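You operate a simulated robot arm through the tools that you are given. There is no shell and no other tool. Be economical: measure what you need, move in short steps, check, and stop when the job is done.

You run a simulated two-armed robot. Do the job below in one go: nothing can be reset, and whatever is moved stays where it is left.

TASK
Put the tall white can from the belt of the strap machine on the brown paper sheet there. Put the can labelled "filler" from the padded end of the yellow stand on the middle of the orange board and the can that says "primer" on the top of the extract fan box. Put two of the card stacks from the lined tray on the cart 29 padded top. Do these in any order. Set down upright: tall white can, can.
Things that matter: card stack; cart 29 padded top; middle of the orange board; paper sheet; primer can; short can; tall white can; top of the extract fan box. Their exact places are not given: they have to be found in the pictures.

Only the result counts: the job must be done as asked and must still hold three seconds after the hand-in. Knocking over, shifting, dropping, spilling or breaking anything else fails it. Flat cloth is picked up by pressing the open fingertips on it (5 to 10 N) and closing them slowly along it; thin cloth reads only 2 to 8 mm in the jaws.

THE ROBOT
Two 7-joint arms with two-finger parallel grippers on one trunk, on a base that drives. Base frame: it is fixed to the floor where the robot stands at the start and does not move with it; the origin is under the middle of the robot, x ahead of it, y to its left, z up. Readings come in cm, rad, newtons and seconds.
The left shoulder is at the start at [7, 16.3, 117], the right one opposite. With the tool pointing down near the work surface each hand reaches from about 38 to 88 cm from the robot's upright axis, wherever it stands, measured 20 degrees to its own side. Places, roughly: card stack [-1375, -400, 100]; cart 29 padded top [-1230, -20, 90]; middle of the orange board (20x15 cm) [-418, -28, 80]; primer can, short can [-175, -75, 75]; top of the extract fan box (40x15 cm) [-138, -372, 62]. Payload 3.43 kg a hand.
Tool frame (each hand has its own): the origin (TCP) lies between the finger pads and is the grasp point; the fingertips stand 3.4 cm ahead of it; z points along the fingers, y is the line along which they close. The gripper opens to 12.8 cm. The fingers are 2.4 cm wide and 1.2 cm thick; the gripper's body (4.8 by 13 cm) begins 9.6 cm behind the TCP.
Orientation is that of the tool frame in the base frame, as [roll, pitch, yaw] about the fixed x, y, z axes, in that order (R = Rz(yaw) Ry(pitch) Rx(roll)). With the fingers straight down and closing along the base's y, the tool's x points along the base's -x, its y along +y and its z along -z.

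THE INTERFACE
- The arms move only by the tool jog_arm. It takes "left_motion", "right_motion" or both (then of equal length, played together; a hand with none holds still); each is a list of rows, each a list of 3 entries, a list of its own where there are three numbers: the shift along the tool's x, y, z in mm, then the turn, a rotation vector about the tool's x, y, z in rad, then the finger opening in mm, from 0 to 128. In form: [[[tx, ty, tz], [rx, ry, rz], jaw], ...]. A call has 1 to 12 rows; each row shifts and turns the commanded pose from where the row before left it, along the tool's axes as they then stand. Each row takes 0.2 s and may step no farther than 5 cm and 0.15 rad from the row before; otherwise, or with a gripper value out of range, the whole call is refused. A pose out of reach is approached as far as the arm can. The call stops where the force on the tool passes 40 N (or 10 N more than at its start, if that is more) or the arm is blocked; 0.2 s more then pass. The fingers move at their own pace (about 15.3 cm/s each) and stop on an object; they squeeze with about 24 N. The grip force told is the motor's: it shows also when the fingers shut on nothing. Time passes only in rows, and 0.2 s behind the last, so rows that do not move let the fingers close. It gives the time, the measured TCP pose, the force on the tool (base axes), the opening and the grip force at its end, in the units of the frame above (readings bear some noise), with the torque about the TCP (base axes, N m) and any sound that the robot's microphone picked up.
- Cameras (640 x 400 px; columns grow to the right, rows downward): "scene" is now at [11.69, -5.34, 139.26]; the picture's right is [-0.63, -0.77, 0.00], its down [-0.49, 0.40, -0.78] and it looks along [0.60, -0.49, -0.63] (base axes); focal length 276 px, centre (320, 200). "left" rides on the left gripper at [7.6, 1.1, -16] in its tool frame; the picture's right is [-0.15, 0.99, 0.00], its down [-0.88, -0.13, -0.46] and it looks along [-0.45, -0.07, 0.89] (tool axes); focal length 234 px, centre (320, 200). "right" rides on the right gripper at [7.6, -1.1, -16] in its tool frame; the picture's right is [0.15, 0.99, 0.00], its down [-0.88, 0.13, -0.46] and it looks along [-0.45, 0.07, 0.89] (tool axes); focal length 234 px, centre (320, 200).
- get_image(camera): a new picture of that camera. The clock stands still meanwhile.
- raise_lower(by): slides the trunk up (or, below 0, down) by that many cm; the arms and the scene camera ride with it, the base frame stays. It gives what a move gives, with no picture.
- roll_base(legs): drives the robot by 1 to 6 legs, each [ahead, left, turn to the left] in cm, cm and rad, along the robot's own axes; the way and the turn of a leg run together, so that a leg with both is an arc; at most 150 cm and 3.142 rad a leg. The arms and the cameras ride along, it lands a little off, and it stops where it bumps. It gives what a move gives.
- head_to(pan, tilt): turns the head with the scene camera to pan (to the left, within 1.501 rad either way) and tilt (down, from -0.506 to 1.204), counted from straight ahead of the robot. It gives what a move gives.
- measure_at(camera, pixels): there is no depth. For up to 12 entries [column, row, z] of the newest picture of that camera ("zoom" is the newest enlarged one), the place [x, y] in the base frame at which the ray of that pixel passes the height z, good to about 0.2 cm. The clock stands still meanwhile.
- enlarge(camera, box): a new picture of the part [left, top, right, bottom] of that camera's present view, enlarged. The clock stands still meanwhile.
- finish_job(): hands the job in; it is judged then, once.

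Go step by step. Measure first, check grasps and placings, and put right what went wrong. The budget is 110 turns and 108 pictures, counting those below and the enlarged ones. Unless the task says otherwise, let go and move clear before handing in, and close with one line.

The tools are called after "Request:" as name(argument=value, ...) on one line, values as JSON. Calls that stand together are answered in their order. jog_arm: Moves the arms, as the interface text tells. Its arguments: {"type":"object","properties":{"left_motion":{"type":"array","items":{"type":"array"}},"right_motion":{"type":"array","items":{"type":"array"}}},"required":[]} The other tools are called the same way: raise_lower (by) slides the trunk up or down; roll_base (legs) drives the base; head_to (pan, tilt) turns the head that bears the scene camera; get_image (camera) takes a picture; measure_at (camera, pixels) gives the place at which the rays of pixels pass given heights; enlarge (camera, box) takes an enlarged picture of a part of a camera's view; finish_job () hands the job in.

At the start:

```text
time_s: 0.0
left_ee_pos: [59.87, -4.9, 109.85]
left_tcp_rot: [-3.14, 0.001, -3.14]
left_ft_force: [-0.4, -0.1, -1.0]
left_moment: [-0.02, -0.03, 0.02]
left_width: 12.82
left_grip_force: 0.0
right_ee_pos: [33.83, -49.62, 99.17]
right_tcp_rot: [3.141, 0.0, -3.141]
right_ft_force: [-0.4, -0.5, -0.7]
right_moment: [-0.02, 0.02, 0.01]
right_width: 12.82
right_grip_force: 0.1
trunk travel left (down, up): [-65.0, 29.0]
robot x, y, heading: [0.1, 0.05, -0.004]
head pan, tilt: [-0.686, 0.681]
```

scene: 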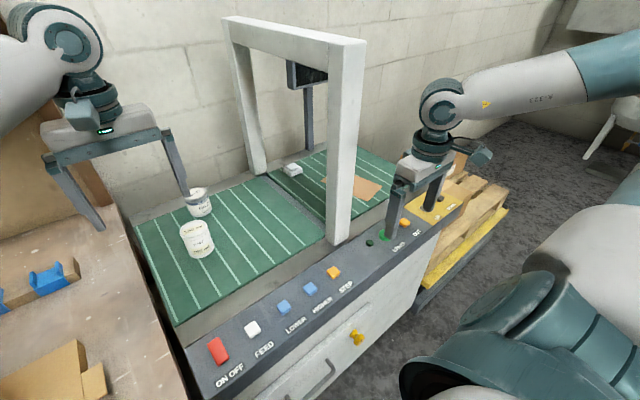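
right: 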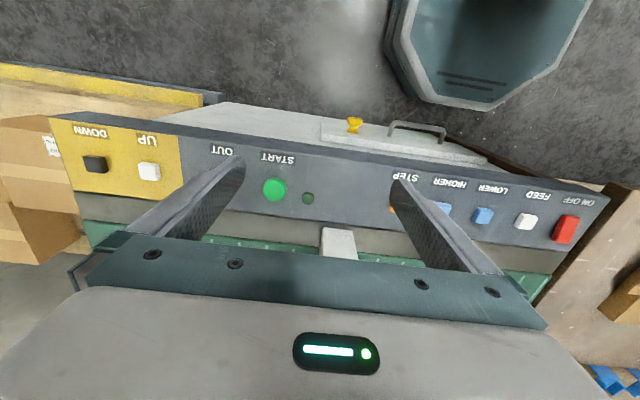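
left: 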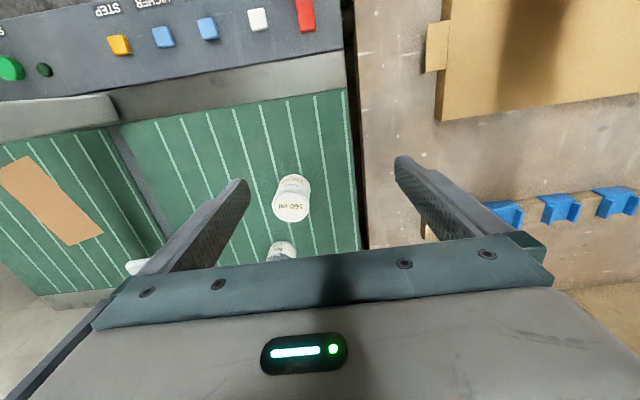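

The scene picture shows two white cans on the green belt (near 197,240 and 199,203) and a brown sheet beyond the frame at (352,188). I'll enlarge these areas to tell which is the tall one.

Request:
enlarge(camera="scene", box=[120, 140, 280, 300])

Request:
enlarge(camera="scene", box=[260, 120, 480, 260])

Request:
enlarge(camera="left", box=[200, 140, 380, 280])

```text
2.50 times, centred on (200, 220) of scene
```

zoom: 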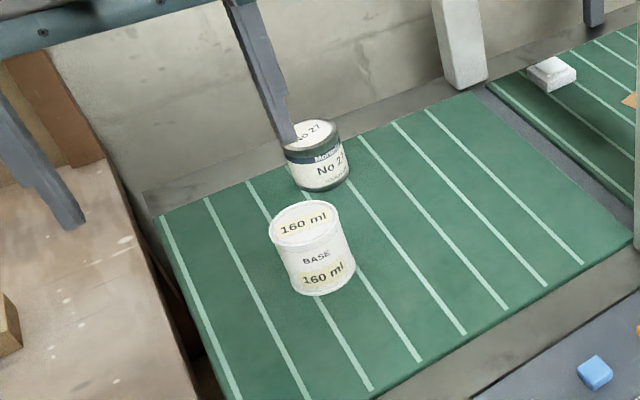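

```text
2.86 times, centred on (370, 190) of scene
```

zoom: 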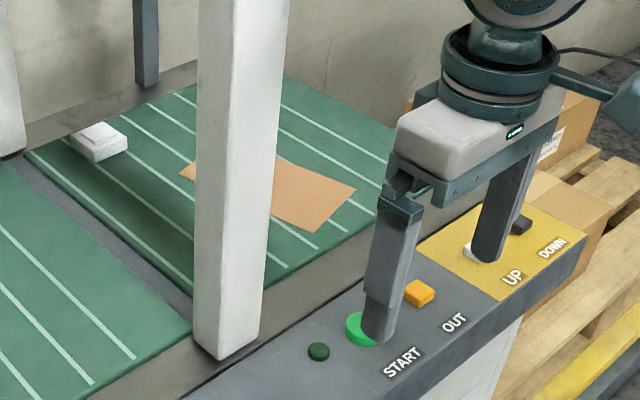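

```text
2.86 times, centred on (290, 210) of left
```

zoom: 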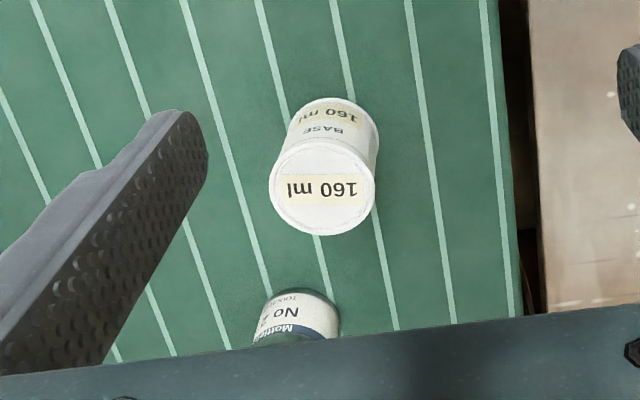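

The all-white "160 ml BASE" can is the tall one. I'll triangulate the can top and the belt corner by two cameras.

Request:
measure_at(camera="scene", pixels=[[194, 229, 80], [194, 229, 90], [194, 229, 100], [176, 326, 70], [176, 326, 80], [176, 326, 90], [326, 180, 80], [382, 185, 80], [353, 201, 80]])

Request:
measure_at(camera="left", pixels=[[291.4, 205, 80], [291.4, 205, 90], [291.4, 205, 100], [346, 89, 70], [346, 89, 80], [346, 89, 90], [24, 156, 80], [0, 178, 80], [103, 232, 80], [68, 245, 80]])

```text
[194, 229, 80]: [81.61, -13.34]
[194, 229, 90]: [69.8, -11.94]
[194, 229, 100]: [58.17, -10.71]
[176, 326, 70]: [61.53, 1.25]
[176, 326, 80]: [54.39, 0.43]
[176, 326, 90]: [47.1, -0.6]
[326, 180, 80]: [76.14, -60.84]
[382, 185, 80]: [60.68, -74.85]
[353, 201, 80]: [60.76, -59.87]
```

```text
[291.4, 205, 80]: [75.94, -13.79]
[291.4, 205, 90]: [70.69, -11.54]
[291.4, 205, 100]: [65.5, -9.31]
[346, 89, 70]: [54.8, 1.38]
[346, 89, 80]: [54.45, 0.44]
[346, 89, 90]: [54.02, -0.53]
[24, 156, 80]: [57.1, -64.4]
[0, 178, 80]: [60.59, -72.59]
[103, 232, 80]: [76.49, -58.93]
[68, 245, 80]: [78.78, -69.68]
```

The belt is at z≈80 and the can top at z≈88.8 near (71.2,-11.9). I now measure the sheet corners and the frame posts, and look around for driving.

Request:
measure_at(camera="scene", pixels=[[367.2, 201.9, 80], [382.2, 185.8, 80], [321, 182, 80], [336, 245, 80], [349, 240, 80], [326, 232, 80], [256, 173, 80], [293, 170, 80]])

Request:
head_to(pan=0.3, tilt=0.7)

Request:
get_image(camera="scene")

Request:
head_to(pan=-1.3, tilt=0.5)

Request:
get_image(camera="scene")

```text
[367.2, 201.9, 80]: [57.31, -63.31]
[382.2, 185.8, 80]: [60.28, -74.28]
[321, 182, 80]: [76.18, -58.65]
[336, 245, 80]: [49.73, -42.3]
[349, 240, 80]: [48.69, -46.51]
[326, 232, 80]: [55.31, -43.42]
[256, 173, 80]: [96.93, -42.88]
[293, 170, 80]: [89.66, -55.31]
```

```text
time_s: 1.3
left_ee_pos: [59.94, -5.02, 109.89]
left_tcp_rot: [3.141, 0.002, -3.139]
left_ft_force: [0.7, 0.0, -0.2]
left_moment: [0.0, -0.01, 0.04]
left_width: 12.79
left_grip_force: 0.0
right_ee_pos: [33.85, -49.72, 99.07]
right_tcp_rot: [-3.141, 0.001, -3.14]
right_ft_force: [-0.1, 0.3, 0.0]
right_moment: [0.0, 0.0, -0.02]
right_width: 12.82
right_grip_force: 0.0
trunk travel left (down, up): [-65.0, 29.0]
robot x, y, heading: [-0.42, -0.52, 0.001]
head pan, tilt: [0.3, 0.7]
```

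```text
101 pictures are left
```

scene: 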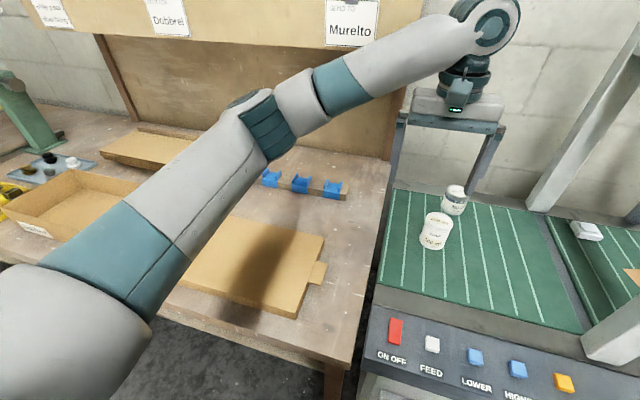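

```text
time_s: 2.9
left_ee_pos: [59.89, -5.16, 109.7]
left_tcp_rot: [3.14, 0.0, -3.138]
left_ft_force: [-0.4, 0.5, -0.1]
left_moment: [-0.03, -0.01, -0.02]
left_width: 12.82
left_grip_force: 0.0
right_ee_pos: [33.9, -49.75, 99.09]
right_tcp_rot: [-3.141, 0.0, -3.141]
right_ft_force: [0.9, -0.2, -0.3]
right_moment: [0.0, -0.01, 0.03]
right_width: 12.78
right_grip_force: 0.0
trunk travel left (down, up): [-65.0, 29.0]
robot x, y, heading: [-0.04, 0.13, 0.002]
head pan, tilt: [-1.3, 0.499]
```

```text
100 pictures are left
```

scene: 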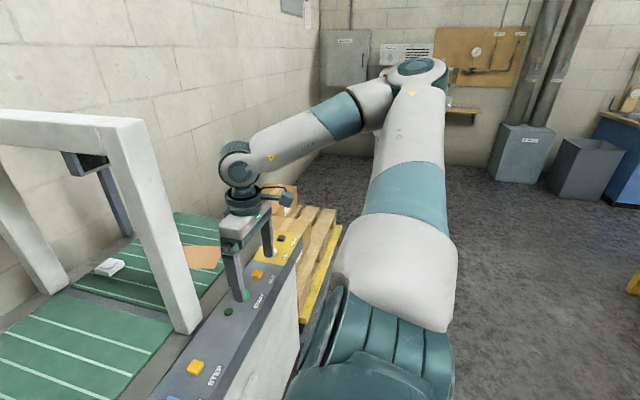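

Fan area and the pallet lie to the right; the post stands at (50,-44). I'll use the right hand: tuck the left hand back, lift the right a little, and drive left 25 cm.

Request:
jog_arm(left_motion=[[[45, 0, 0], [0, 0, 0], 128], [[45, 0, 0], [0, 0, 0], 128], [[45, 0, 0], [0, 0, 0], 128], [[0, 0, 0], [0, 0, 0], 128]], right_motion=[[[0, 0, -30], [0, 0, 0], 128], [[0, 0, -30], [0, 0, 0], 128], [[0, 0, 0], [0, 0, 0], 128], [[0, 0, 0], [0, 0, 0], 128]])

Request:
roll_base(legs=[[0, 25, 0]])

Request:
head_to(pan=-0.4, tilt=0.75)

Request:
get_image(camera="scene")

```text
time_s: 3.9
left_ee_pos: [46.46, -4.78, 109.61]
left_tcp_rot: [-3.141, -0.002, -3.139]
left_ft_force: [-0.6, 0.4, 0.4]
left_moment: [-0.02, 0.03, -0.02]
left_width: 12.79
left_grip_force: 0.0
right_ee_pos: [33.79, -49.58, 105.14]
right_tcp_rot: [-3.14, 0.0, 3.141]
right_ft_force: [-0.2, 0.0, -0.2]
right_moment: [0.04, 0.01, -0.03]
right_width: 12.78
right_grip_force: 0.0
trunk travel left (down, up): [-65.0, 29.0]
robot x, y, heading: [-0.28, -0.18, 0.002]
head pan, tilt: [-1.3, 0.499]
```

```text
time_s: 5.7
left_ee_pos: [46.44, 19.77, 109.71]
left_tcp_rot: [-3.14, 0.001, 3.141]
left_ft_force: [0.7, 0.2, 0.0]
left_moment: [0.01, 0.0, 0.0]
left_width: 12.8
left_grip_force: 0.0
right_ee_pos: [33.75, -24.96, 105.07]
right_tcp_rot: [3.141, 0.0, 3.141]
right_ft_force: [0.2, 0.3, 0.9]
right_moment: [-0.01, -0.03, 0.01]
right_width: 12.79
right_grip_force: 0.0
trunk travel left (down, up): [-65.0, 29.0]
robot x, y, heading: [-0.0, 24.45, 0.006]
head pan, tilt: [-1.3, 0.499]
```

```text
time_s: 6.9
left_ee_pos: [46.53, 19.91, 109.68]
left_tcp_rot: [3.141, 0.0, -3.141]
left_ft_force: [-0.2, -0.2, -0.5]
left_moment: [-0.04, 0.03, 0.01]
left_width: 12.8
left_grip_force: 0.0
right_ee_pos: [33.8, -24.94, 105.18]
right_tcp_rot: [-3.14, -0.001, 3.141]
right_ft_force: [0.2, 0.7, -0.6]
right_moment: [-0.02, -0.03, -0.01]
right_width: 12.81
right_grip_force: 0.0
trunk travel left (down, up): [-65.0, 29.0]
robot x, y, heading: [0.18, 24.84, -0.001]
head pan, tilt: [-0.4, 0.75]
```

```text
99 pictures are left
```

scene: 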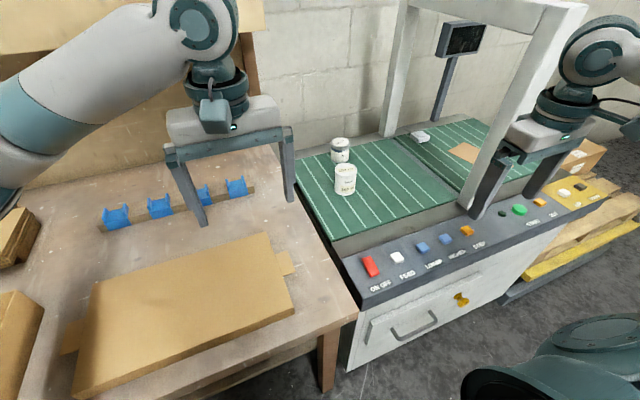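

Clear. I move the right hand left 13 cm and ahead 25 cm, staying at z≈105, then take a wrist picture to refine the can.

Request:
jog_arm(right_motion=[[[0, 45, 0], [0, 0, 0], 128], [[0, 43, 0], [0, 0, 0], 128], [[0, 43, 0], [0, 0, 0], 128], [[-45, 0, 0], [0, 0, 0], 128], [[-45, 0, 0], [0, 0, 0], 128], [[-45, 0, 0], [0, 0, 0], 128], [[-45, 0, 0], [0, 0, 0], 128], [[-45, 0, 0], [0, 0, 0], 128], [[-30, 0, 0], [0, 0, 0], 128], [[0, 0, 0], [0, 0, 0], 128]])

Request:
get_image(camera="right")

Request:
get_image(camera="scene")

```text
time_s: 9.1
left_ee_pos: [46.42, 19.86, 109.75]
left_tcp_rot: [3.142, 0.0, 3.14]
left_ft_force: [-0.4, -0.3, 0.2]
left_moment: [0.05, 0.0, -0.01]
left_width: 12.79
left_grip_force: 0.0
right_ee_pos: [59.25, -11.63, 104.75]
right_tcp_rot: [3.141, 0.0, -3.141]
right_ft_force: [0.3, 0.4, 0.7]
right_moment: [-0.02, 0.0, 0.02]
right_width: 12.8
right_grip_force: 0.1
trunk travel left (down, up): [-65.0, 29.0]
robot x, y, heading: [-0.15, 24.46, 0.001]
head pan, tilt: [-0.4, 0.75]
```

```text
98 pictures are left
```

right: 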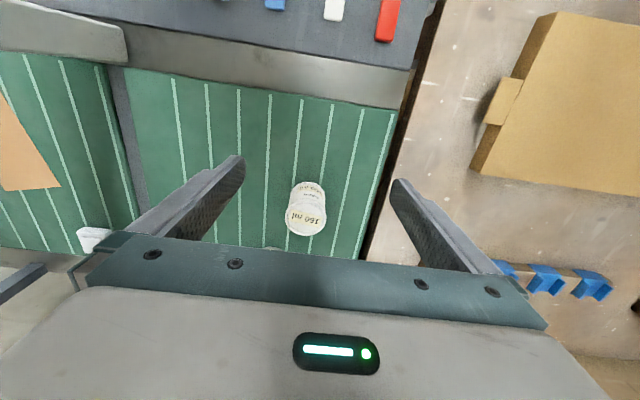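

```text
97 pictures are left
```

scene: 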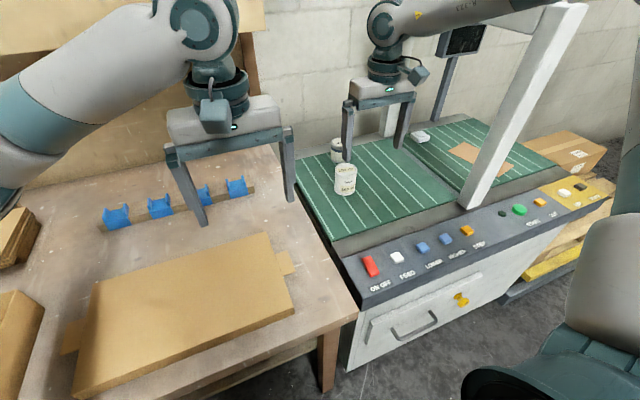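

The forearm passes close to the portal's top; I check that clearance before reaching further.

Request:
head_to(pan=-0.9, tilt=0.2)

Request:
get_image(camera="scene")

Request:
measure_at(camera="right", pixels=[[304, 221, 88.8], [307, 183, 80], [289, 220, 88.8], [321, 221, 88.8]])

```text
time_s: 10.1
left_ee_pos: [46.55, 19.88, 109.64]
left_tcp_rot: [3.141, 0.001, 3.142]
left_ft_force: [0.4, 0.8, 0.5]
left_moment: [0.02, -0.03, -0.01]
left_width: 12.82
left_grip_force: 0.0
right_ee_pos: [59.17, -11.65, 104.89]
right_tcp_rot: [3.141, 0.001, 3.141]
right_ft_force: [-0.4, -0.4, -0.2]
right_moment: [0.01, 0.01, 0.0]
right_width: 12.83
right_grip_force: 0.2
trunk travel left (down, up): [-65.0, 29.0]
robot x, y, heading: [-0.05, 24.97, 0.001]
head pan, tilt: [-0.901, 0.201]
```

```text
96 pictures are left
```

scene: 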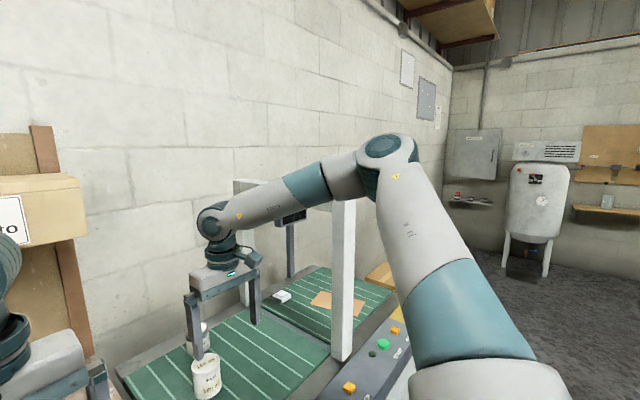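

```text
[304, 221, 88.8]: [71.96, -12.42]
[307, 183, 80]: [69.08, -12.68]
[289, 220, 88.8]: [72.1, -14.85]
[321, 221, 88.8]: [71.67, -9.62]
```

The right elbow would end above the portal's post, so the right arm isn't suitable. I withdraw it, and will pick with the left arm (elbow to the left), driving back right.

Request:
jog_arm(right_motion=[[[45, 0, 0], [0, 0, 0], 128], [[45, 0, 0], [0, 0, 0], 128], [[45, 0, 0], [0, 0, 0], 128], [[45, 0, 0], [0, 0, 0], 128], [[45, 0, 0], [0, 0, 0], 128], [[30, 0, 0], [0, 0, 0], 128], [[0, -45, 0], [0, 0, 0], 128], [[0, -45, 0], [0, 0, 0], 128], [[0, -45, -40], [0, 0, 0], 128], [[0, 0, -40], [0, 0, 0], 128], [[0, 0, -40], [0, 0, 0], 128]])

Request:
roll_base(legs=[[0, -40, 0]])

Request:
head_to(pan=-0.2, tilt=0.7)

Request:
get_image(camera="scene")

Request:
get_image(camera="left")

```text
refused: row 9 steps farther than a row can; nothing moved
```

```text
time_s: 12.4
left_ee_pos: [49.09, -10.17, 109.95]
left_tcp_rot: [-3.134, 0.005, -3.038]
left_ft_force: [0.1, -1.4, 0.5]
left_moment: [0.02, -0.04, -0.02]
left_width: 12.8
left_grip_force: 0.0
right_ee_pos: [65.76, -37.16, 109.3]
right_tcp_rot: [3.141, 0.071, -3.005]
right_ft_force: [-19.4, 33.0, 4.9]
right_moment: [-5.88, -2.84, -4.25]
right_width: 12.82
right_grip_force: 0.1
trunk travel left (down, up): [-65.0, 29.0]
robot x, y, heading: [3.49, -11.3, 0.105]
head pan, tilt: [-0.901, 0.201]
stopped in leg 1: the force on the tool passed its limit at 63 N (the readings are from after the stop); the commanded pose is now the measured one
```

```text
time_s: 13.5
left_ee_pos: [49.22, -10.07, 110.14]
left_tcp_rot: [-3.13, 0.006, -3.038]
left_ft_force: [0.2, -0.2, 0.4]
left_moment: [0.01, 0.0, -0.03]
left_width: 12.8
left_grip_force: 0.1
right_ee_pos: [65.77, -37.23, 109.48]
right_tcp_rot: [-3.14, 0.07, -3.006]
right_ft_force: [-5.4, 40.4, -5.8]
right_moment: [-6.69, -1.49, -4.38]
right_width: 12.81
right_grip_force: 0.1
trunk travel left (down, up): [-65.0, 29.0]
robot x, y, heading: [3.45, -11.07, 0.106]
head pan, tilt: [-0.201, 0.7]
```

```text
95 pictures are left
```

scene: 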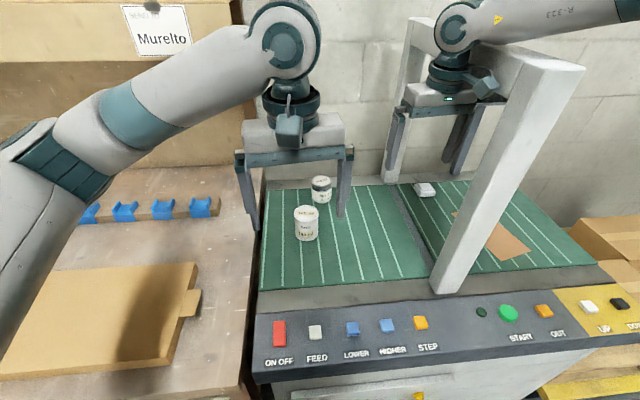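

```text
94 pictures are left
```

left: 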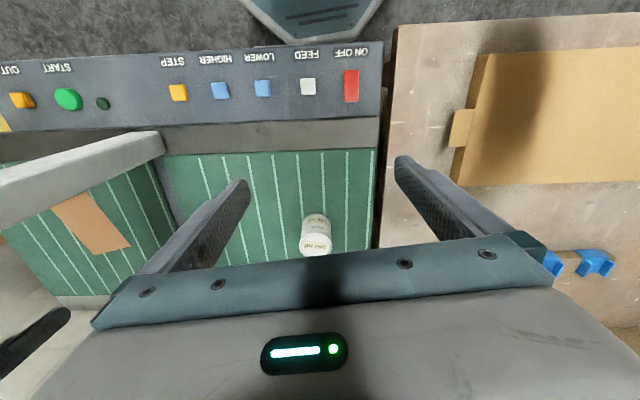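

The refused jog left the right hand forward and the drive pressed it against the portal; nothing looks displaced. I drive back left to free it, alone this time.

Request:
roll_base(legs=[[-2, 20, -0.106]])

```text
time_s: 14.2
left_ee_pos: [49.65, -10.5, 109.9]
left_tcp_rot: [-3.137, 0.004, -3.036]
left_ft_force: [0.1, -0.1, -1.0]
left_moment: [0.02, -0.03, 0.02]
left_width: 12.79
left_grip_force: 0.1
right_ee_pos: [66.15, -36.99, 109.34]
right_tcp_rot: [3.131, 0.077, -3.002]
right_ft_force: [-14.2, 24.0, 2.1]
right_moment: [-4.17, -2.19, -3.09]
right_width: 12.79
right_grip_force: 0.1
trunk travel left (down, up): [-65.0, 29.0]
robot x, y, heading: [3.76, -10.91, 0.107]
head pan, tilt: [-0.201, 0.7]
stopped in leg 1: the robot was blocked; the commanded pose is now the measured one
```

Blocked while turning; I try a small jog of the right hand away along the force (+y, -x) instead.

Request:
jog_arm(right_motion=[[[5, 15, 0], [0, 0, 0], 128], [[5, 15, 0], [0, 0, 0], 128], [[0, 0, 0], [0, 0, 0], 128]])

Request:
get_image(camera="right")

Request:
head_to(pan=-0.9, tilt=0.3)

Request:
get_image(camera="scene")

```text
time_s: 15.0
left_ee_pos: [50.15, -11.0, 109.64]
left_tcp_rot: [-3.141, -0.002, -3.037]
left_ft_force: [0.5, -1.1, 0.0]
left_moment: [0.02, -0.01, 0.02]
left_width: 12.83
left_grip_force: 0.1
right_ee_pos: [65.27, -35.37, 108.34]
right_tcp_rot: [3.129, 0.065, -3.006]
right_ft_force: [-0.3, 0.3, -0.2]
right_moment: [0.01, -0.01, -0.02]
right_width: 12.84
right_grip_force: 0.1
trunk travel left (down, up): [-65.0, 29.0]
robot x, y, heading: [3.16, -10.85, 0.11]
head pan, tilt: [-0.201, 0.7]
```

```text
93 pictures are left
```

right: 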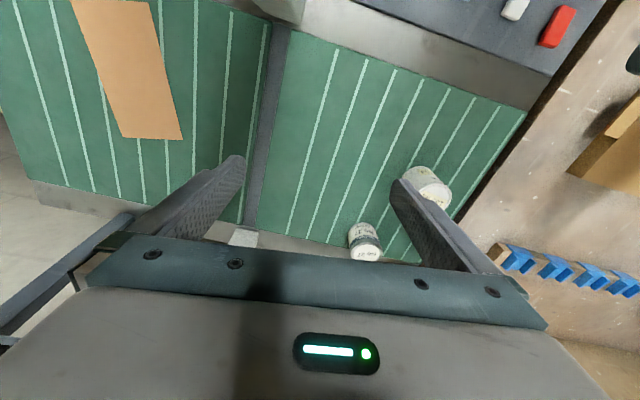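

```text
time_s: 16.0
left_ee_pos: [50.12, -11.07, 109.66]
left_tcp_rot: [3.141, -0.002, -3.037]
left_ft_force: [-0.8, 0.1, -0.5]
left_moment: [0.01, -0.01, 0.02]
left_width: 12.8
left_grip_force: 0.1
right_ee_pos: [65.16, -35.08, 108.59]
right_tcp_rot: [3.127, 0.068, -3.005]
right_ft_force: [1.0, -0.2, 0.0]
right_moment: [-0.01, 0.0, 0.03]
right_width: 12.82
right_grip_force: 0.0
trunk travel left (down, up): [-65.0, 29.0]
robot x, y, heading: [3.69, -10.84, 0.107]
head pan, tilt: [-0.901, 0.3]
```

```text
92 pictures are left
```

scene: 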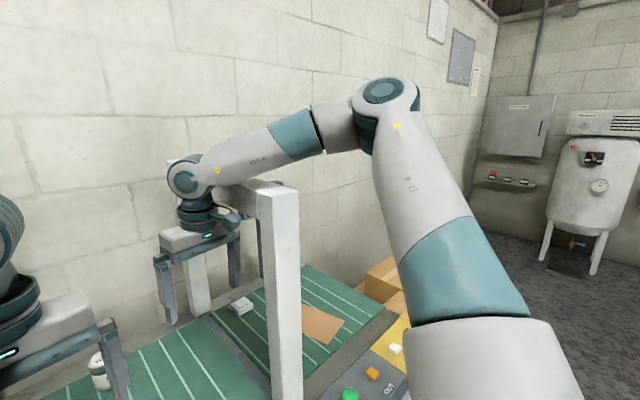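

The right hand is free (0 N). I drive straight left 25 cm.

Request:
roll_base(legs=[[0, 25, 0]])

```text
time_s: 17.8
left_ee_pos: [47.55, 13.36, 109.71]
left_tcp_rot: [-3.141, -0.001, -3.041]
left_ft_force: [0.0, -0.3, -0.4]
left_moment: [-0.03, -0.01, 0.0]
left_width: 12.81
left_grip_force: 0.1
right_ee_pos: [62.75, -10.59, 108.69]
right_tcp_rot: [3.127, 0.069, -3.008]
right_ft_force: [-0.2, 0.5, 0.2]
right_moment: [0.0, 0.01, -0.01]
right_width: 12.8
right_grip_force: 0.1
trunk travel left (down, up): [-65.0, 29.0]
robot x, y, heading: [0.74, 13.3, 0.103]
head pan, tilt: [-0.901, 0.3]
```

Moved free. Now I retract the right hand (straightening its slight tilt) and lift it.

Request:
jog_arm(right_motion=[[[45, 0, 0], [0.014, 0.069, 0], 128], [[45, 0, 0], [0, 0, 0], 128], [[45, 0, 0], [0, 0, 0], 128], [[45, 0, 0], [0, 0, 0], 128], [[45, 0, 0], [0, 0, 0], 128], [[35, 0, 0], [0, 0, 0], 128], [[0, -45, 0], [0, 0, 0], 128], [[0, -45, 0], [0, 0, 0], 128], [[0, -45, 0], [0, 0, 0], 128], [[0, 0, -40], [0, 0, 0], 128], [[0, 0, -40], [0, 0, 0], 128], [[0, 0, 0], [0, 0, 0], 128]])

```text
time_s: 20.4
left_ee_pos: [47.57, 13.36, 109.62]
left_tcp_rot: [3.141, -0.002, -3.041]
left_ft_force: [0.4, 0.3, -0.3]
left_moment: [0.04, 0.01, 0.01]
left_width: 12.79
left_grip_force: 0.1
right_ee_pos: [38.99, -27.68, 116.45]
right_tcp_rot: [-3.141, -0.001, -3.006]
right_ft_force: [0.4, -1.0, -0.3]
right_moment: [0.03, -0.01, 0.01]
right_width: 12.8
right_grip_force: 0.0
trunk travel left (down, up): [-65.0, 29.0]
robot x, y, heading: [0.66, 13.86, 0.103]
head pan, tilt: [-0.901, 0.3]
```

Now straighten the heading, then drive right ~27 cm.

Request:
roll_base(legs=[[0, 0, -0.103], [0, -27, 0]])

Request:
head_to(pan=-0.2, tilt=0.7)

Request:
get_image(camera="scene")

Request:
get_image(camera="left")

```text
time_s: 22.9
left_ee_pos: [47.25, -18.09, 109.69]
left_tcp_rot: [-3.141, -0.001, -3.14]
left_ft_force: [0.1, -0.1, 0.1]
left_moment: [0.01, 0.02, 0.01]
left_width: 12.81
left_grip_force: 0.0
right_ee_pos: [34.62, -58.0, 116.49]
right_tcp_rot: [3.141, 0.0, -3.109]
right_ft_force: [0.8, 0.3, 0.5]
right_moment: [-0.02, 0.01, 0.02]
right_width: 12.79
right_grip_force: 0.0
trunk travel left (down, up): [-65.0, 29.0]
robot x, y, heading: [0.58, -13.23, 0.005]
head pan, tilt: [-0.901, 0.3]
```

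```text
time_s: 23.9
left_ee_pos: [47.27, -18.14, 109.63]
left_tcp_rot: [3.14, -0.002, -3.139]
left_ft_force: [0.5, -0.3, -0.4]
left_moment: [0.0, 0.01, 0.01]
left_width: 12.8
left_grip_force: 0.1
right_ee_pos: [34.62, -58.11, 116.49]
right_tcp_rot: [-3.141, 0.0, -3.11]
right_ft_force: [1.0, 0.5, 0.5]
right_moment: [-0.02, -0.01, 0.01]
right_width: 12.81
right_grip_force: 0.1
trunk travel left (down, up): [-65.0, 29.0]
robot x, y, heading: [0.66, -13.55, 0.006]
head pan, tilt: [-0.201, 0.7]
```

```text
91 pictures are left
```

scene: 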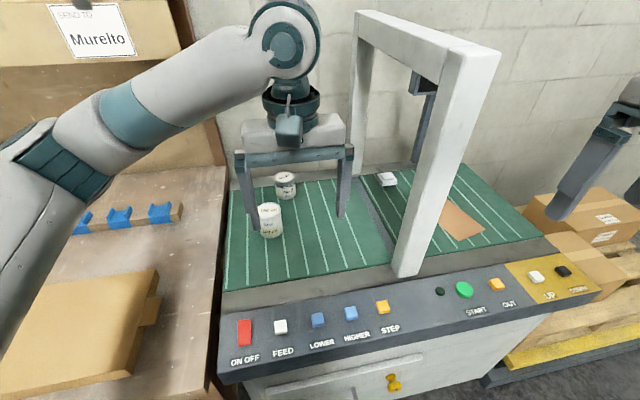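

```text
90 pictures are left
```

left: 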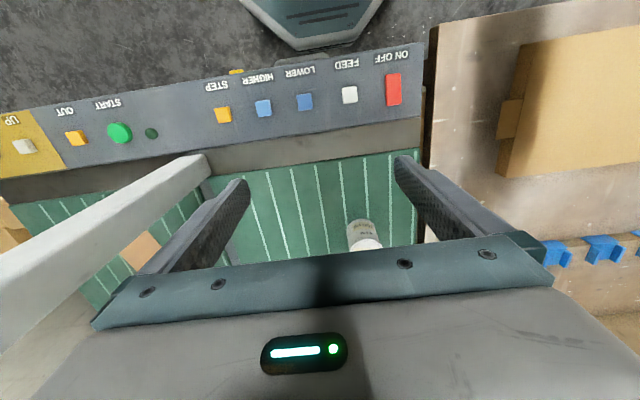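

Scene still upright: can at (270,220), sheet at (461,220). I re-measure can and sheet.

Request:
measure_at(camera="scene", pixels=[[268, 210, 88.8], [259, 210, 88.8], [277, 210, 88.8], [271, 237, 80], [287, 197, 80], [454, 239, 80], [485, 229, 80], [446, 200, 80], [400, 277, 80]])

Request:
measure_at(camera="left", pixels=[[365, 246, 88.8], [138, 231, 80]])

```text
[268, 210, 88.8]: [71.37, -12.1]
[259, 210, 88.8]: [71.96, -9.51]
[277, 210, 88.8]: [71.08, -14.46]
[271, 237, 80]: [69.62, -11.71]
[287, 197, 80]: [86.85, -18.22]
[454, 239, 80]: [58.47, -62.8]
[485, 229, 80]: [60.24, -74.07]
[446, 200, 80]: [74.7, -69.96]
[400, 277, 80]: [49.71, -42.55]
```

```text
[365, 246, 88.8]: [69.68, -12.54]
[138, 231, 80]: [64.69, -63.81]
```

Machine and can unmoved: can at (71.5,-12.2). Left hand goes to above it.

Request:
jog_arm(left_motion=[[[0, 45, 0], [0, 0, 0], 128], [[-40, 14, 0], [0, 0, 0], 128], [[-45, 0, 0], [0, 0, 0], 128], [[-45, 0, 0], [0, 0, 0], 128], [[-45, 0, 0], [0, 0, 0], 128], [[-45, 0, 0], [0, 0, 0], 128], [[-22, 0, 0], [0, 0, 0], 128], [[0, 0, 45], [0, 0, 0], 128], [[0, 0, 45], [0, 0, 0], 128], [[0, 0, 0], [0, 0, 0], 128]])

Request:
get_image(camera="left")

Request:
get_image(camera="scene")

```text
time_s: 26.1
left_ee_pos: [71.2, -12.2, 100.68]
left_tcp_rot: [-3.141, 0.0, -3.14]
left_ft_force: [-1.6, -0.2, -1.0]
left_moment: [-0.02, 0.01, -0.03]
left_width: 12.79
left_grip_force: 0.0
right_ee_pos: [34.65, -58.16, 116.48]
right_tcp_rot: [3.141, 0.0, -3.108]
right_ft_force: [-1.0, 0.7, -0.3]
right_moment: [-0.01, 0.0, 0.04]
right_width: 12.79
right_grip_force: 0.1
trunk travel left (down, up): [-65.0, 29.0]
robot x, y, heading: [0.97, -13.05, 0.002]
head pan, tilt: [-0.201, 0.7]
```

```text
89 pictures are left
```

left: 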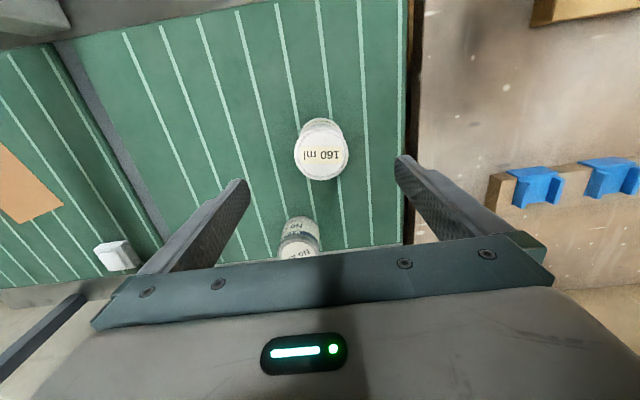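

```text
88 pictures are left
```

scene: 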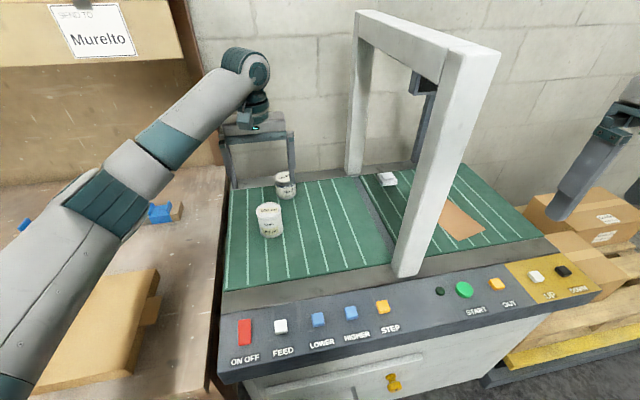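

Request:
measure_at(camera="left", pixels=[[321, 156, 88.8], [296, 156, 88.8], [347, 156, 88.8], [320, 121, 80], [298, 248, 87]])

Request:
measure_at(camera="scene", pixels=[[268, 210, 88.8], [286, 177, 87]])

```text
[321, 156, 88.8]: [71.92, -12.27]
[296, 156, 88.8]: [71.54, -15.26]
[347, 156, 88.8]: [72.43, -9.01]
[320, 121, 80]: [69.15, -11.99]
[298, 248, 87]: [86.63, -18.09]
```

```text
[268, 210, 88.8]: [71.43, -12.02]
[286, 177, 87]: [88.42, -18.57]
```

Can centre (71.7,-12.1), radius ~3. Descend to TCP z≈85.5 and close.

Request:
jog_arm(left_motion=[[[-5, 1, 40], [0, 0, 0], 128], [[0, 0, 40], [0, 0, 0], 128], [[0, 0, 40], [0, 0, 0], 128], [[0, 0, 32], [0, 0, 0], 128], [[0, 0, 0], [0, 0, 0], 128], [[0, 0, 0], [0, 0, 0], 70], [[0, 0, 0], [0, 0, 0], 40], [[0, 0, 0], [0, 0, 0], 40], [[0, 0, 0], [0, 0, 0], 40]])

```text
time_s: 28.1
left_ee_pos: [71.94, -12.24, 85.46]
left_tcp_rot: [-3.141, -0.002, -3.14]
left_ft_force: [-1.1, 0.2, 0.6]
left_moment: [0.0, -0.02, 0.01]
left_width: 6.69
left_grip_force: 23.8
right_ee_pos: [34.68, -58.13, 116.49]
right_tcp_rot: [-3.141, 0.0, -3.11]
right_ft_force: [-1.1, -0.3, -0.5]
right_moment: [0.01, 0.02, 0.01]
right_width: 12.79
right_grip_force: 0.0
trunk travel left (down, up): [-65.0, 29.0]
robot x, y, heading: [0.78, -12.89, 0.004]
head pan, tilt: [-0.201, 0.7]
```

Gripped at 6.7 cm. Lift 18 cm and retract 33 cm.

Request:
jog_arm(left_motion=[[[0, 0, -40], [0, 0, 0], 40], [[0, 0, -45], [0, 0, 0], 40], [[0, 0, -45], [0, 0, 0], 40], [[0, 0, -45], [0, 0, 0], 40], [[45, 0, 0], [0, 0, 0], 40], [[45, 0, 0], [0, 0, 0], 40], [[45, 0, 0], [0, 0, 0], 40], [[45, 0, 0], [0, 0, 0], 40], [[45, 0, 0], [0, 0, 0], 40], [[45, 0, 0], [0, 0, 0], 40], [[45, 0, 0], [0, 0, 0], 40], [[10, 0, 0], [0, 0, 0], 40]])

Request:
get_image(camera="left")

Request:
head_to(pan=-1.1, tilt=0.85)

Request:
get_image(camera="scene")

```text
time_s: 30.8
left_ee_pos: [39.31, -12.2, 103.16]
left_tcp_rot: [-3.141, -0.002, -3.139]
left_ft_force: [-0.3, 0.1, -0.2]
left_moment: [-0.01, 0.0, 0.01]
left_width: 3.99
left_grip_force: 0.1
right_ee_pos: [34.84, -58.14, 116.55]
right_tcp_rot: [3.141, 0.001, -3.108]
right_ft_force: [0.4, -0.5, -0.1]
right_moment: [0.0, 0.02, -0.01]
right_width: 12.81
right_grip_force: 0.0
trunk travel left (down, up): [-65.0, 29.0]
robot x, y, heading: [0.89, -13.37, 0.005]
head pan, tilt: [-0.201, 0.7]
```

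```text
87 pictures are left
```

left: 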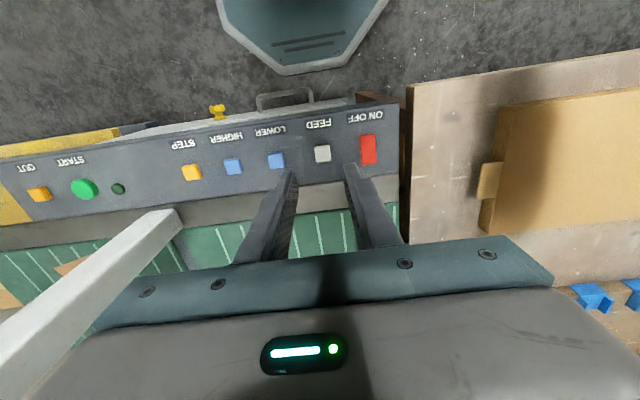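

```text
time_s: 31.9
left_ee_pos: [39.37, -12.28, 103.13]
left_tcp_rot: [-3.141, -0.004, -3.14]
left_ft_force: [-0.6, 0.2, 0.9]
left_moment: [0.02, 0.0, 0.0]
left_width: 3.99
left_grip_force: 0.1
right_ee_pos: [34.59, -58.05, 116.47]
right_tcp_rot: [-3.141, 0.0, -3.108]
right_ft_force: [-0.4, 1.0, -0.2]
right_moment: [0.0, 0.01, -0.04]
right_width: 12.79
right_grip_force: 0.0
trunk travel left (down, up): [-65.0, 29.0]
robot x, y, heading: [0.82, -13.18, -0.002]
head pan, tilt: [-1.1, 0.85]
```

```text
86 pictures are left
```

scene: 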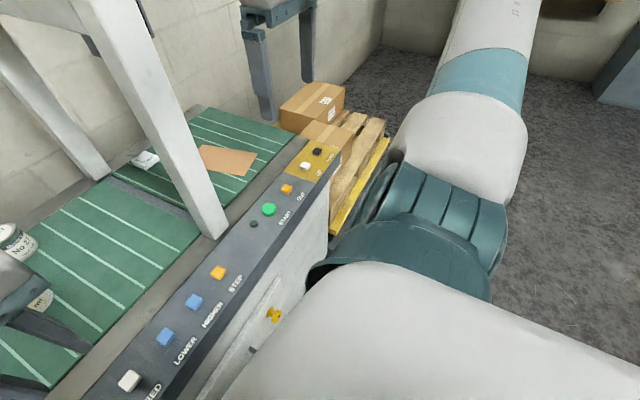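

The jaws are empty (3.99); the can slipped out. I look where it is.

Request:
head_to(pan=-0.2, tilt=0.7)

Request:
get_image(camera="scene")

```text
time_s: 33.1
left_ee_pos: [39.4, -12.14, 103.16]
left_tcp_rot: [3.141, -0.002, -3.141]
left_ft_force: [-0.3, -0.8, 0.2]
left_moment: [-0.02, 0.02, -0.03]
left_width: 3.98
left_grip_force: 0.0
right_ee_pos: [34.67, -58.13, 116.46]
right_tcp_rot: [-3.141, 0.0, -3.109]
right_ft_force: [-0.1, 0.3, 0.2]
right_moment: [0.0, 0.01, -0.02]
right_width: 12.79
right_grip_force: 0.0
trunk travel left (down, up): [-65.0, 29.0]
robot x, y, heading: [0.92, -13.13, 0.002]
head pan, tilt: [-0.201, 0.7]
```

```text
85 pictures are left
```

scene: 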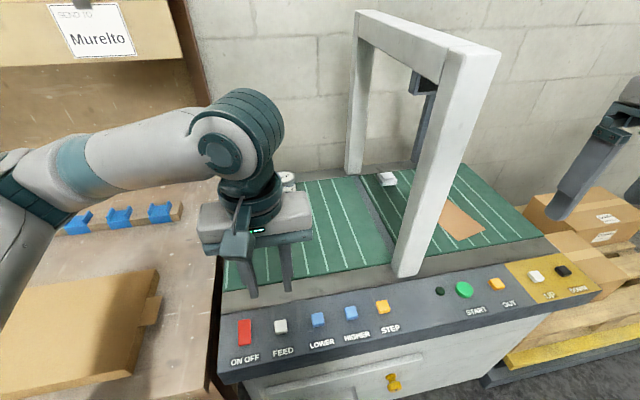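

The can is hidden behind the left hand; move it left 16 cm and open.

Request:
jog_arm(left_motion=[[[0, 40, 0], [0, 0, 0], 128], [[0, 40, 0], [0, 0, 0], 128], [[0, 40, 0], [0, 0, 0], 128], [[0, 40, 0], [0, 0, 0], 128]])

Request:
enlarge(camera="scene", box=[190, 140, 350, 240])

```text
time_s: 34.1
left_ee_pos: [39.38, 4.34, 102.95]
left_tcp_rot: [-3.14, 0.0, 3.14]
left_ft_force: [-0.1, 0.5, 0.7]
left_moment: [0.01, 0.04, -0.01]
left_width: 12.79
left_grip_force: 0.0
right_ee_pos: [34.57, -57.88, 116.65]
right_tcp_rot: [-3.14, 0.0, -3.108]
right_ft_force: [-0.8, 0.6, -0.3]
right_moment: [-0.06, -0.04, 0.01]
right_width: 12.79
right_grip_force: 0.1
trunk travel left (down, up): [-65.0, 29.0]
robot x, y, heading: [1.11, -13.13, -0.004]
head pan, tilt: [-0.201, 0.7]
```

```text
4.00 times, centred on (270, 190) of scene
```

zoom: 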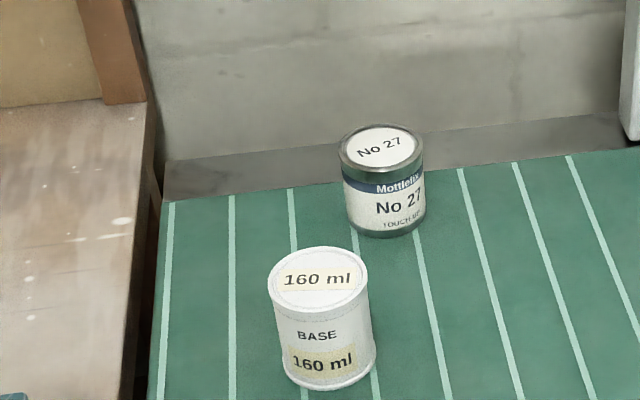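

The can stands upright still, about where it was. I'll re-measure and grip again lower, lifting slowly.

Request:
measure_at(camera="zoom", pixels=[[318, 280, 88.8], [327, 388, 80], [268, 283, 88.8], [367, 274, 88.8], [382, 146, 87]])

Request:
jog_arm(left_motion=[[[-40, -30, 0], [0, 0, 0], 128], [[-45, -20, 0], [0, 0, 0], 128], [[-35, -35, 0], [0, 0, 0], 128], [[-35, -35, 0], [0, 0, 0], 128], [[-35, -35, 0], [0, 0, 0], 128], [[-45, -10, 0], [0, 0, 0], 128], [[-45, 0, 0], [0, 0, 0], 128], [[-42, 0, 0], [0, 0, 0], 128], [[0, 0, 0], [0, 0, 0], 128]])

Request:
enlarge(camera="left", box=[220, 80, 420, 220])

```text
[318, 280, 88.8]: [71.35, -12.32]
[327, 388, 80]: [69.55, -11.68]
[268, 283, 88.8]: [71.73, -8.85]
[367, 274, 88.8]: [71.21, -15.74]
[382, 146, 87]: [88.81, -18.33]
```

```text
time_s: 36.1
left_ee_pos: [71.77, -12.63, 102.86]
left_tcp_rot: [-3.141, -0.003, -3.139]
left_ft_force: [-0.5, 0.6, -0.5]
left_moment: [0.0, -0.03, 0.03]
left_width: 12.82
left_grip_force: 0.0
right_ee_pos: [34.63, -58.15, 116.56]
right_tcp_rot: [-3.139, -0.001, -3.109]
right_ft_force: [-0.2, -0.6, -0.6]
right_moment: [-0.02, 0.01, -0.01]
right_width: 12.82
right_grip_force: 0.0
trunk travel left (down, up): [-65.0, 29.0]
robot x, y, heading: [0.9, -12.82, 0.008]
head pan, tilt: [-0.201, 0.7]
```

```text
2.86 times, centred on (320, 150) of left
```

zoom: 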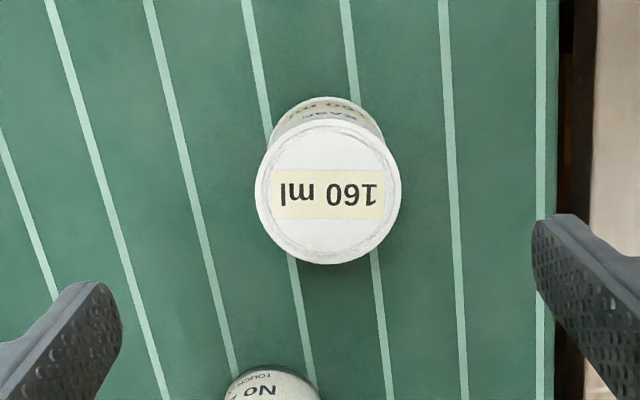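

Request:
measure_at(camera="zoom", pixels=[[328, 191, 88.8], [256, 191, 88.8], [401, 191, 88.8], [327, 97, 80]])

```text
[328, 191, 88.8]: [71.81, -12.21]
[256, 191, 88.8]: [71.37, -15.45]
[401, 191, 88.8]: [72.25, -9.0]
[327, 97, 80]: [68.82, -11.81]
```

Centre (71.7,-12.2). Descend to TCP z≈84.3, close fully, and lift slowly by 3 cm.

Request:
jog_arm(left_motion=[[[0, 3, 45], [0, 0, 0], 128], [[0, 0, 45], [0, 0, 0], 128], [[0, 0, 45], [0, 0, 0], 128], [[0, 0, 35], [0, 0, 0], 128], [[0, 0, 15], [0, 0, 0], 128], [[0, 0, 0], [0, 0, 0], 128], [[0, 0, 0], [0, 0, 0], 60], [[0, 0, 0], [0, 0, 0], 0], [[0, 0, 0], [0, 0, 0], 0], [[0, 0, 0], [0, 0, 0], 0], [[0, 0, 0], [0, 0, 0], 0], [[0, 0, 0], [0, 0, 0], 0]])

Request:
jog_arm(left_motion=[[[0, 0, -3], [0, 0, 0], 0], [[0, 0, -5], [0, 0, 0], 0], [[0, 0, -7], [0, 0, 0], 0], [[0, 0, -10], [0, 0, 0], 0], [[0, 0, -10], [0, 0, 0], 0]])

Request:
get_image(camera="left")

```text
time_s: 38.8
left_ee_pos: [71.66, -12.32, 84.53]
left_tcp_rot: [3.141, -0.003, -3.138]
left_ft_force: [-0.5, -0.9, 1.0]
left_moment: [-0.08, -0.03, 0.02]
left_width: 6.69
left_grip_force: 23.8
right_ee_pos: [34.73, -58.15, 116.5]
right_tcp_rot: [3.14, -0.001, -3.108]
right_ft_force: [0.0, -0.3, 0.1]
right_moment: [0.02, -0.02, 0.01]
right_width: 12.77
right_grip_force: 0.0
trunk travel left (down, up): [-65.0, 29.0]
robot x, y, heading: [0.98, -12.96, 0.005]
head pan, tilt: [-0.201, 0.7]
```

```text
time_s: 40.0
left_ee_pos: [71.65, -12.3, 87.93]
left_tcp_rot: [-3.141, -0.002, -3.14]
left_ft_force: [1.0, 0.5, -2.5]
left_moment: [0.0, 0.04, 0.02]
left_width: 6.67
left_grip_force: 24.3
right_ee_pos: [34.71, -58.06, 116.51]
right_tcp_rot: [-3.141, 0.0, -3.108]
right_ft_force: [0.3, 0.3, -0.6]
right_moment: [0.01, -0.03, -0.01]
right_width: 12.84
right_grip_force: 0.1
trunk travel left (down, up): [-65.0, 29.0]
robot x, y, heading: [0.9, -13.08, 0.0]
head pan, tilt: [-0.201, 0.7]
```

```text
82 pictures are left
```

left: 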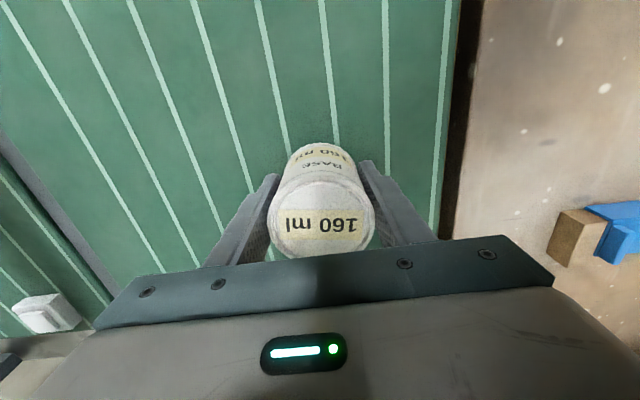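

Held now with ~2.5 N of weight. Keep lifting gently, then retract gently.

Request:
jog_arm(left_motion=[[[0, 0, -8], [0, 0, 0], 0], [[0, 0, -12], [0, 0, 0], 0], [[0, 0, -16], [0, 0, 0], 0], [[0, 0, -20], [0, 0, 0], 0], [[0, 0, -20], [0, 0, 0], 0], [[0, 0, -20], [0, 0, 0], 0], [[0, 0, -20], [0, 0, 0], 0], [[0, 0, -20], [0, 0, 0], 0], [[0, 0, -15], [0, 0, 0], 0], [[0, 0, -10], [0, 0, 0], 0], [[0, 0, -5], [0, 0, 0], 0]])

Request:
jog_arm(left_motion=[[[8, 0, 0], [0, 0, 0], 0], [[16, 0, 0], [0, 0, 0], 0], [[24, 0, 0], [0, 0, 0], 0], [[30, 0, 0], [0, 0, 0], 0], [[35, 0, 0], [0, 0, 0], 0], [[40, 0, 0], [0, 0, 0], 0], [[40, 0, 0], [0, 0, 0], 0], [[40, 0, 0], [0, 0, 0], 0], [[35, 0, 0], [0, 0, 0], 0], [[28, 0, 0], [0, 0, 0], 0], [[16, 0, 0], [0, 0, 0], 0], [[8, 0, 0], [0, 0, 0], 0]])

Request:
get_image(camera="left")

Request:
get_image(camera="scene")

```text
time_s: 42.4
left_ee_pos: [71.75, -12.22, 104.64]
left_tcp_rot: [-3.142, -0.001, -3.14]
left_ft_force: [-0.4, 0.0, -2.0]
left_moment: [0.03, 0.01, 0.01]
left_width: 6.73
left_grip_force: 24.5
right_ee_pos: [34.65, -58.07, 116.56]
right_tcp_rot: [-3.141, -0.001, -3.108]
right_ft_force: [-0.5, 0.3, 0.3]
right_moment: [0.01, 0.0, 0.01]
right_width: 12.8
right_grip_force: 0.0
trunk travel left (down, up): [-65.0, 29.0]
robot x, y, heading: [0.76, -13.23, 0.001]
head pan, tilt: [-0.201, 0.7]
```

```text
time_s: 45.0
left_ee_pos: [39.81, -12.49, 104.71]
left_tcp_rot: [3.141, -0.002, -3.14]
left_ft_force: [0.4, 0.5, -2.5]
left_moment: [-0.03, 0.03, 0.05]
left_width: 6.7
left_grip_force: 24.0
right_ee_pos: [34.7, -58.08, 116.49]
right_tcp_rot: [-3.141, 0.0, -3.109]
right_ft_force: [-0.7, 0.5, 0.8]
right_moment: [-0.02, -0.01, 0.02]
right_width: 12.8
right_grip_force: 0.0
trunk travel left (down, up): [-65.0, 29.0]
robot x, y, heading: [0.76, -13.62, 0.004]
head pan, tilt: [-0.201, 0.7]
```

```text
81 pictures are left
```

left: 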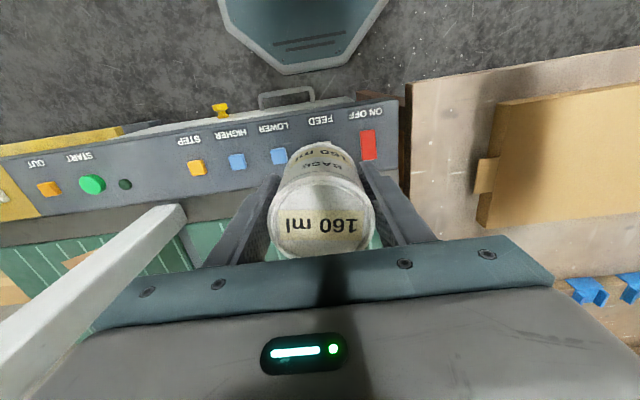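

```text
80 pictures are left
```

scene: 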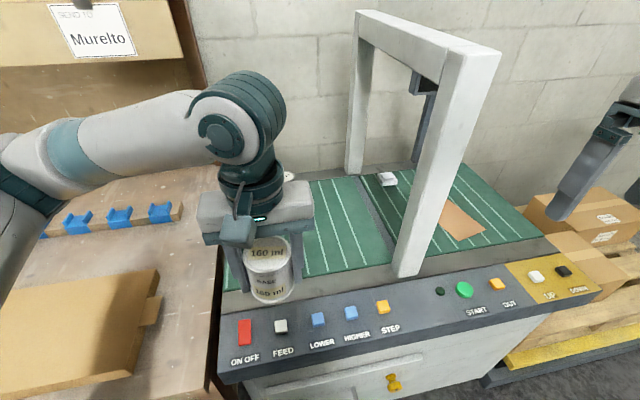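

Can held. Check where the pallet's near edge lies before driving right.

Request:
measure_at(camera="scene", pixels=[[520, 365, 12], [630, 335, 12], [500, 385, 2], [220, 385, 75]])

Request:
roll_base(legs=[[-10, 0, 0], [0, -88, 0]])

Request:
head_to(pan=0.4, tilt=0.6)

Request:
get_image(camera="scene")

```text
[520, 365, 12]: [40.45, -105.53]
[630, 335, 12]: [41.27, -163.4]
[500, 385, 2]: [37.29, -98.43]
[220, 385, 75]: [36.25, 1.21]
```

```text
time_s: 50.3
left_ee_pos: [29.89, -98.71, 104.55]
left_tcp_rot: [3.141, -0.002, -3.135]
left_ft_force: [-0.4, 0.4, -2.0]
left_moment: [0.0, 0.0, 0.0]
left_width: 6.69
left_grip_force: 24.2
right_ee_pos: [25.17, -144.27, 116.45]
right_tcp_rot: [-3.141, -0.001, -3.104]
right_ft_force: [0.5, -0.1, 0.1]
right_moment: [-0.03, 0.0, 0.02]
right_width: 12.79
right_grip_force: 0.1
trunk travel left (down, up): [-65.0, 29.0]
robot x, y, heading: [-8.93, -99.36, 0.003]
head pan, tilt: [-0.201, 0.7]
```

```text
time_s: 51.3
left_ee_pos: [29.94, -98.69, 104.61]
left_tcp_rot: [-3.141, -0.001, -3.135]
left_ft_force: [-0.9, 0.4, -2.5]
left_moment: [0.03, 0.0, 0.0]
left_width: 6.69
left_grip_force: 24.0
right_ee_pos: [25.07, -144.39, 116.47]
right_tcp_rot: [-3.14, 0.001, -3.105]
right_ft_force: [0.5, -0.2, -0.4]
right_moment: [0.0, -0.03, -0.01]
right_width: 12.83
right_grip_force: 0.0
trunk travel left (down, up): [-65.0, 29.0]
robot x, y, heading: [-8.62, -99.42, 0.002]
head pan, tilt: [0.4, 0.6]
```

```text
79 pictures are left
```

scene: 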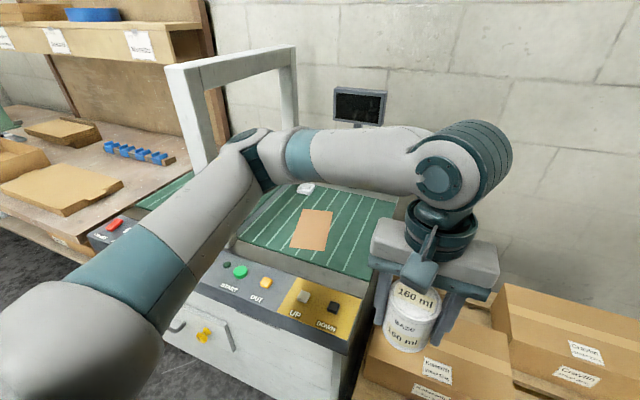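

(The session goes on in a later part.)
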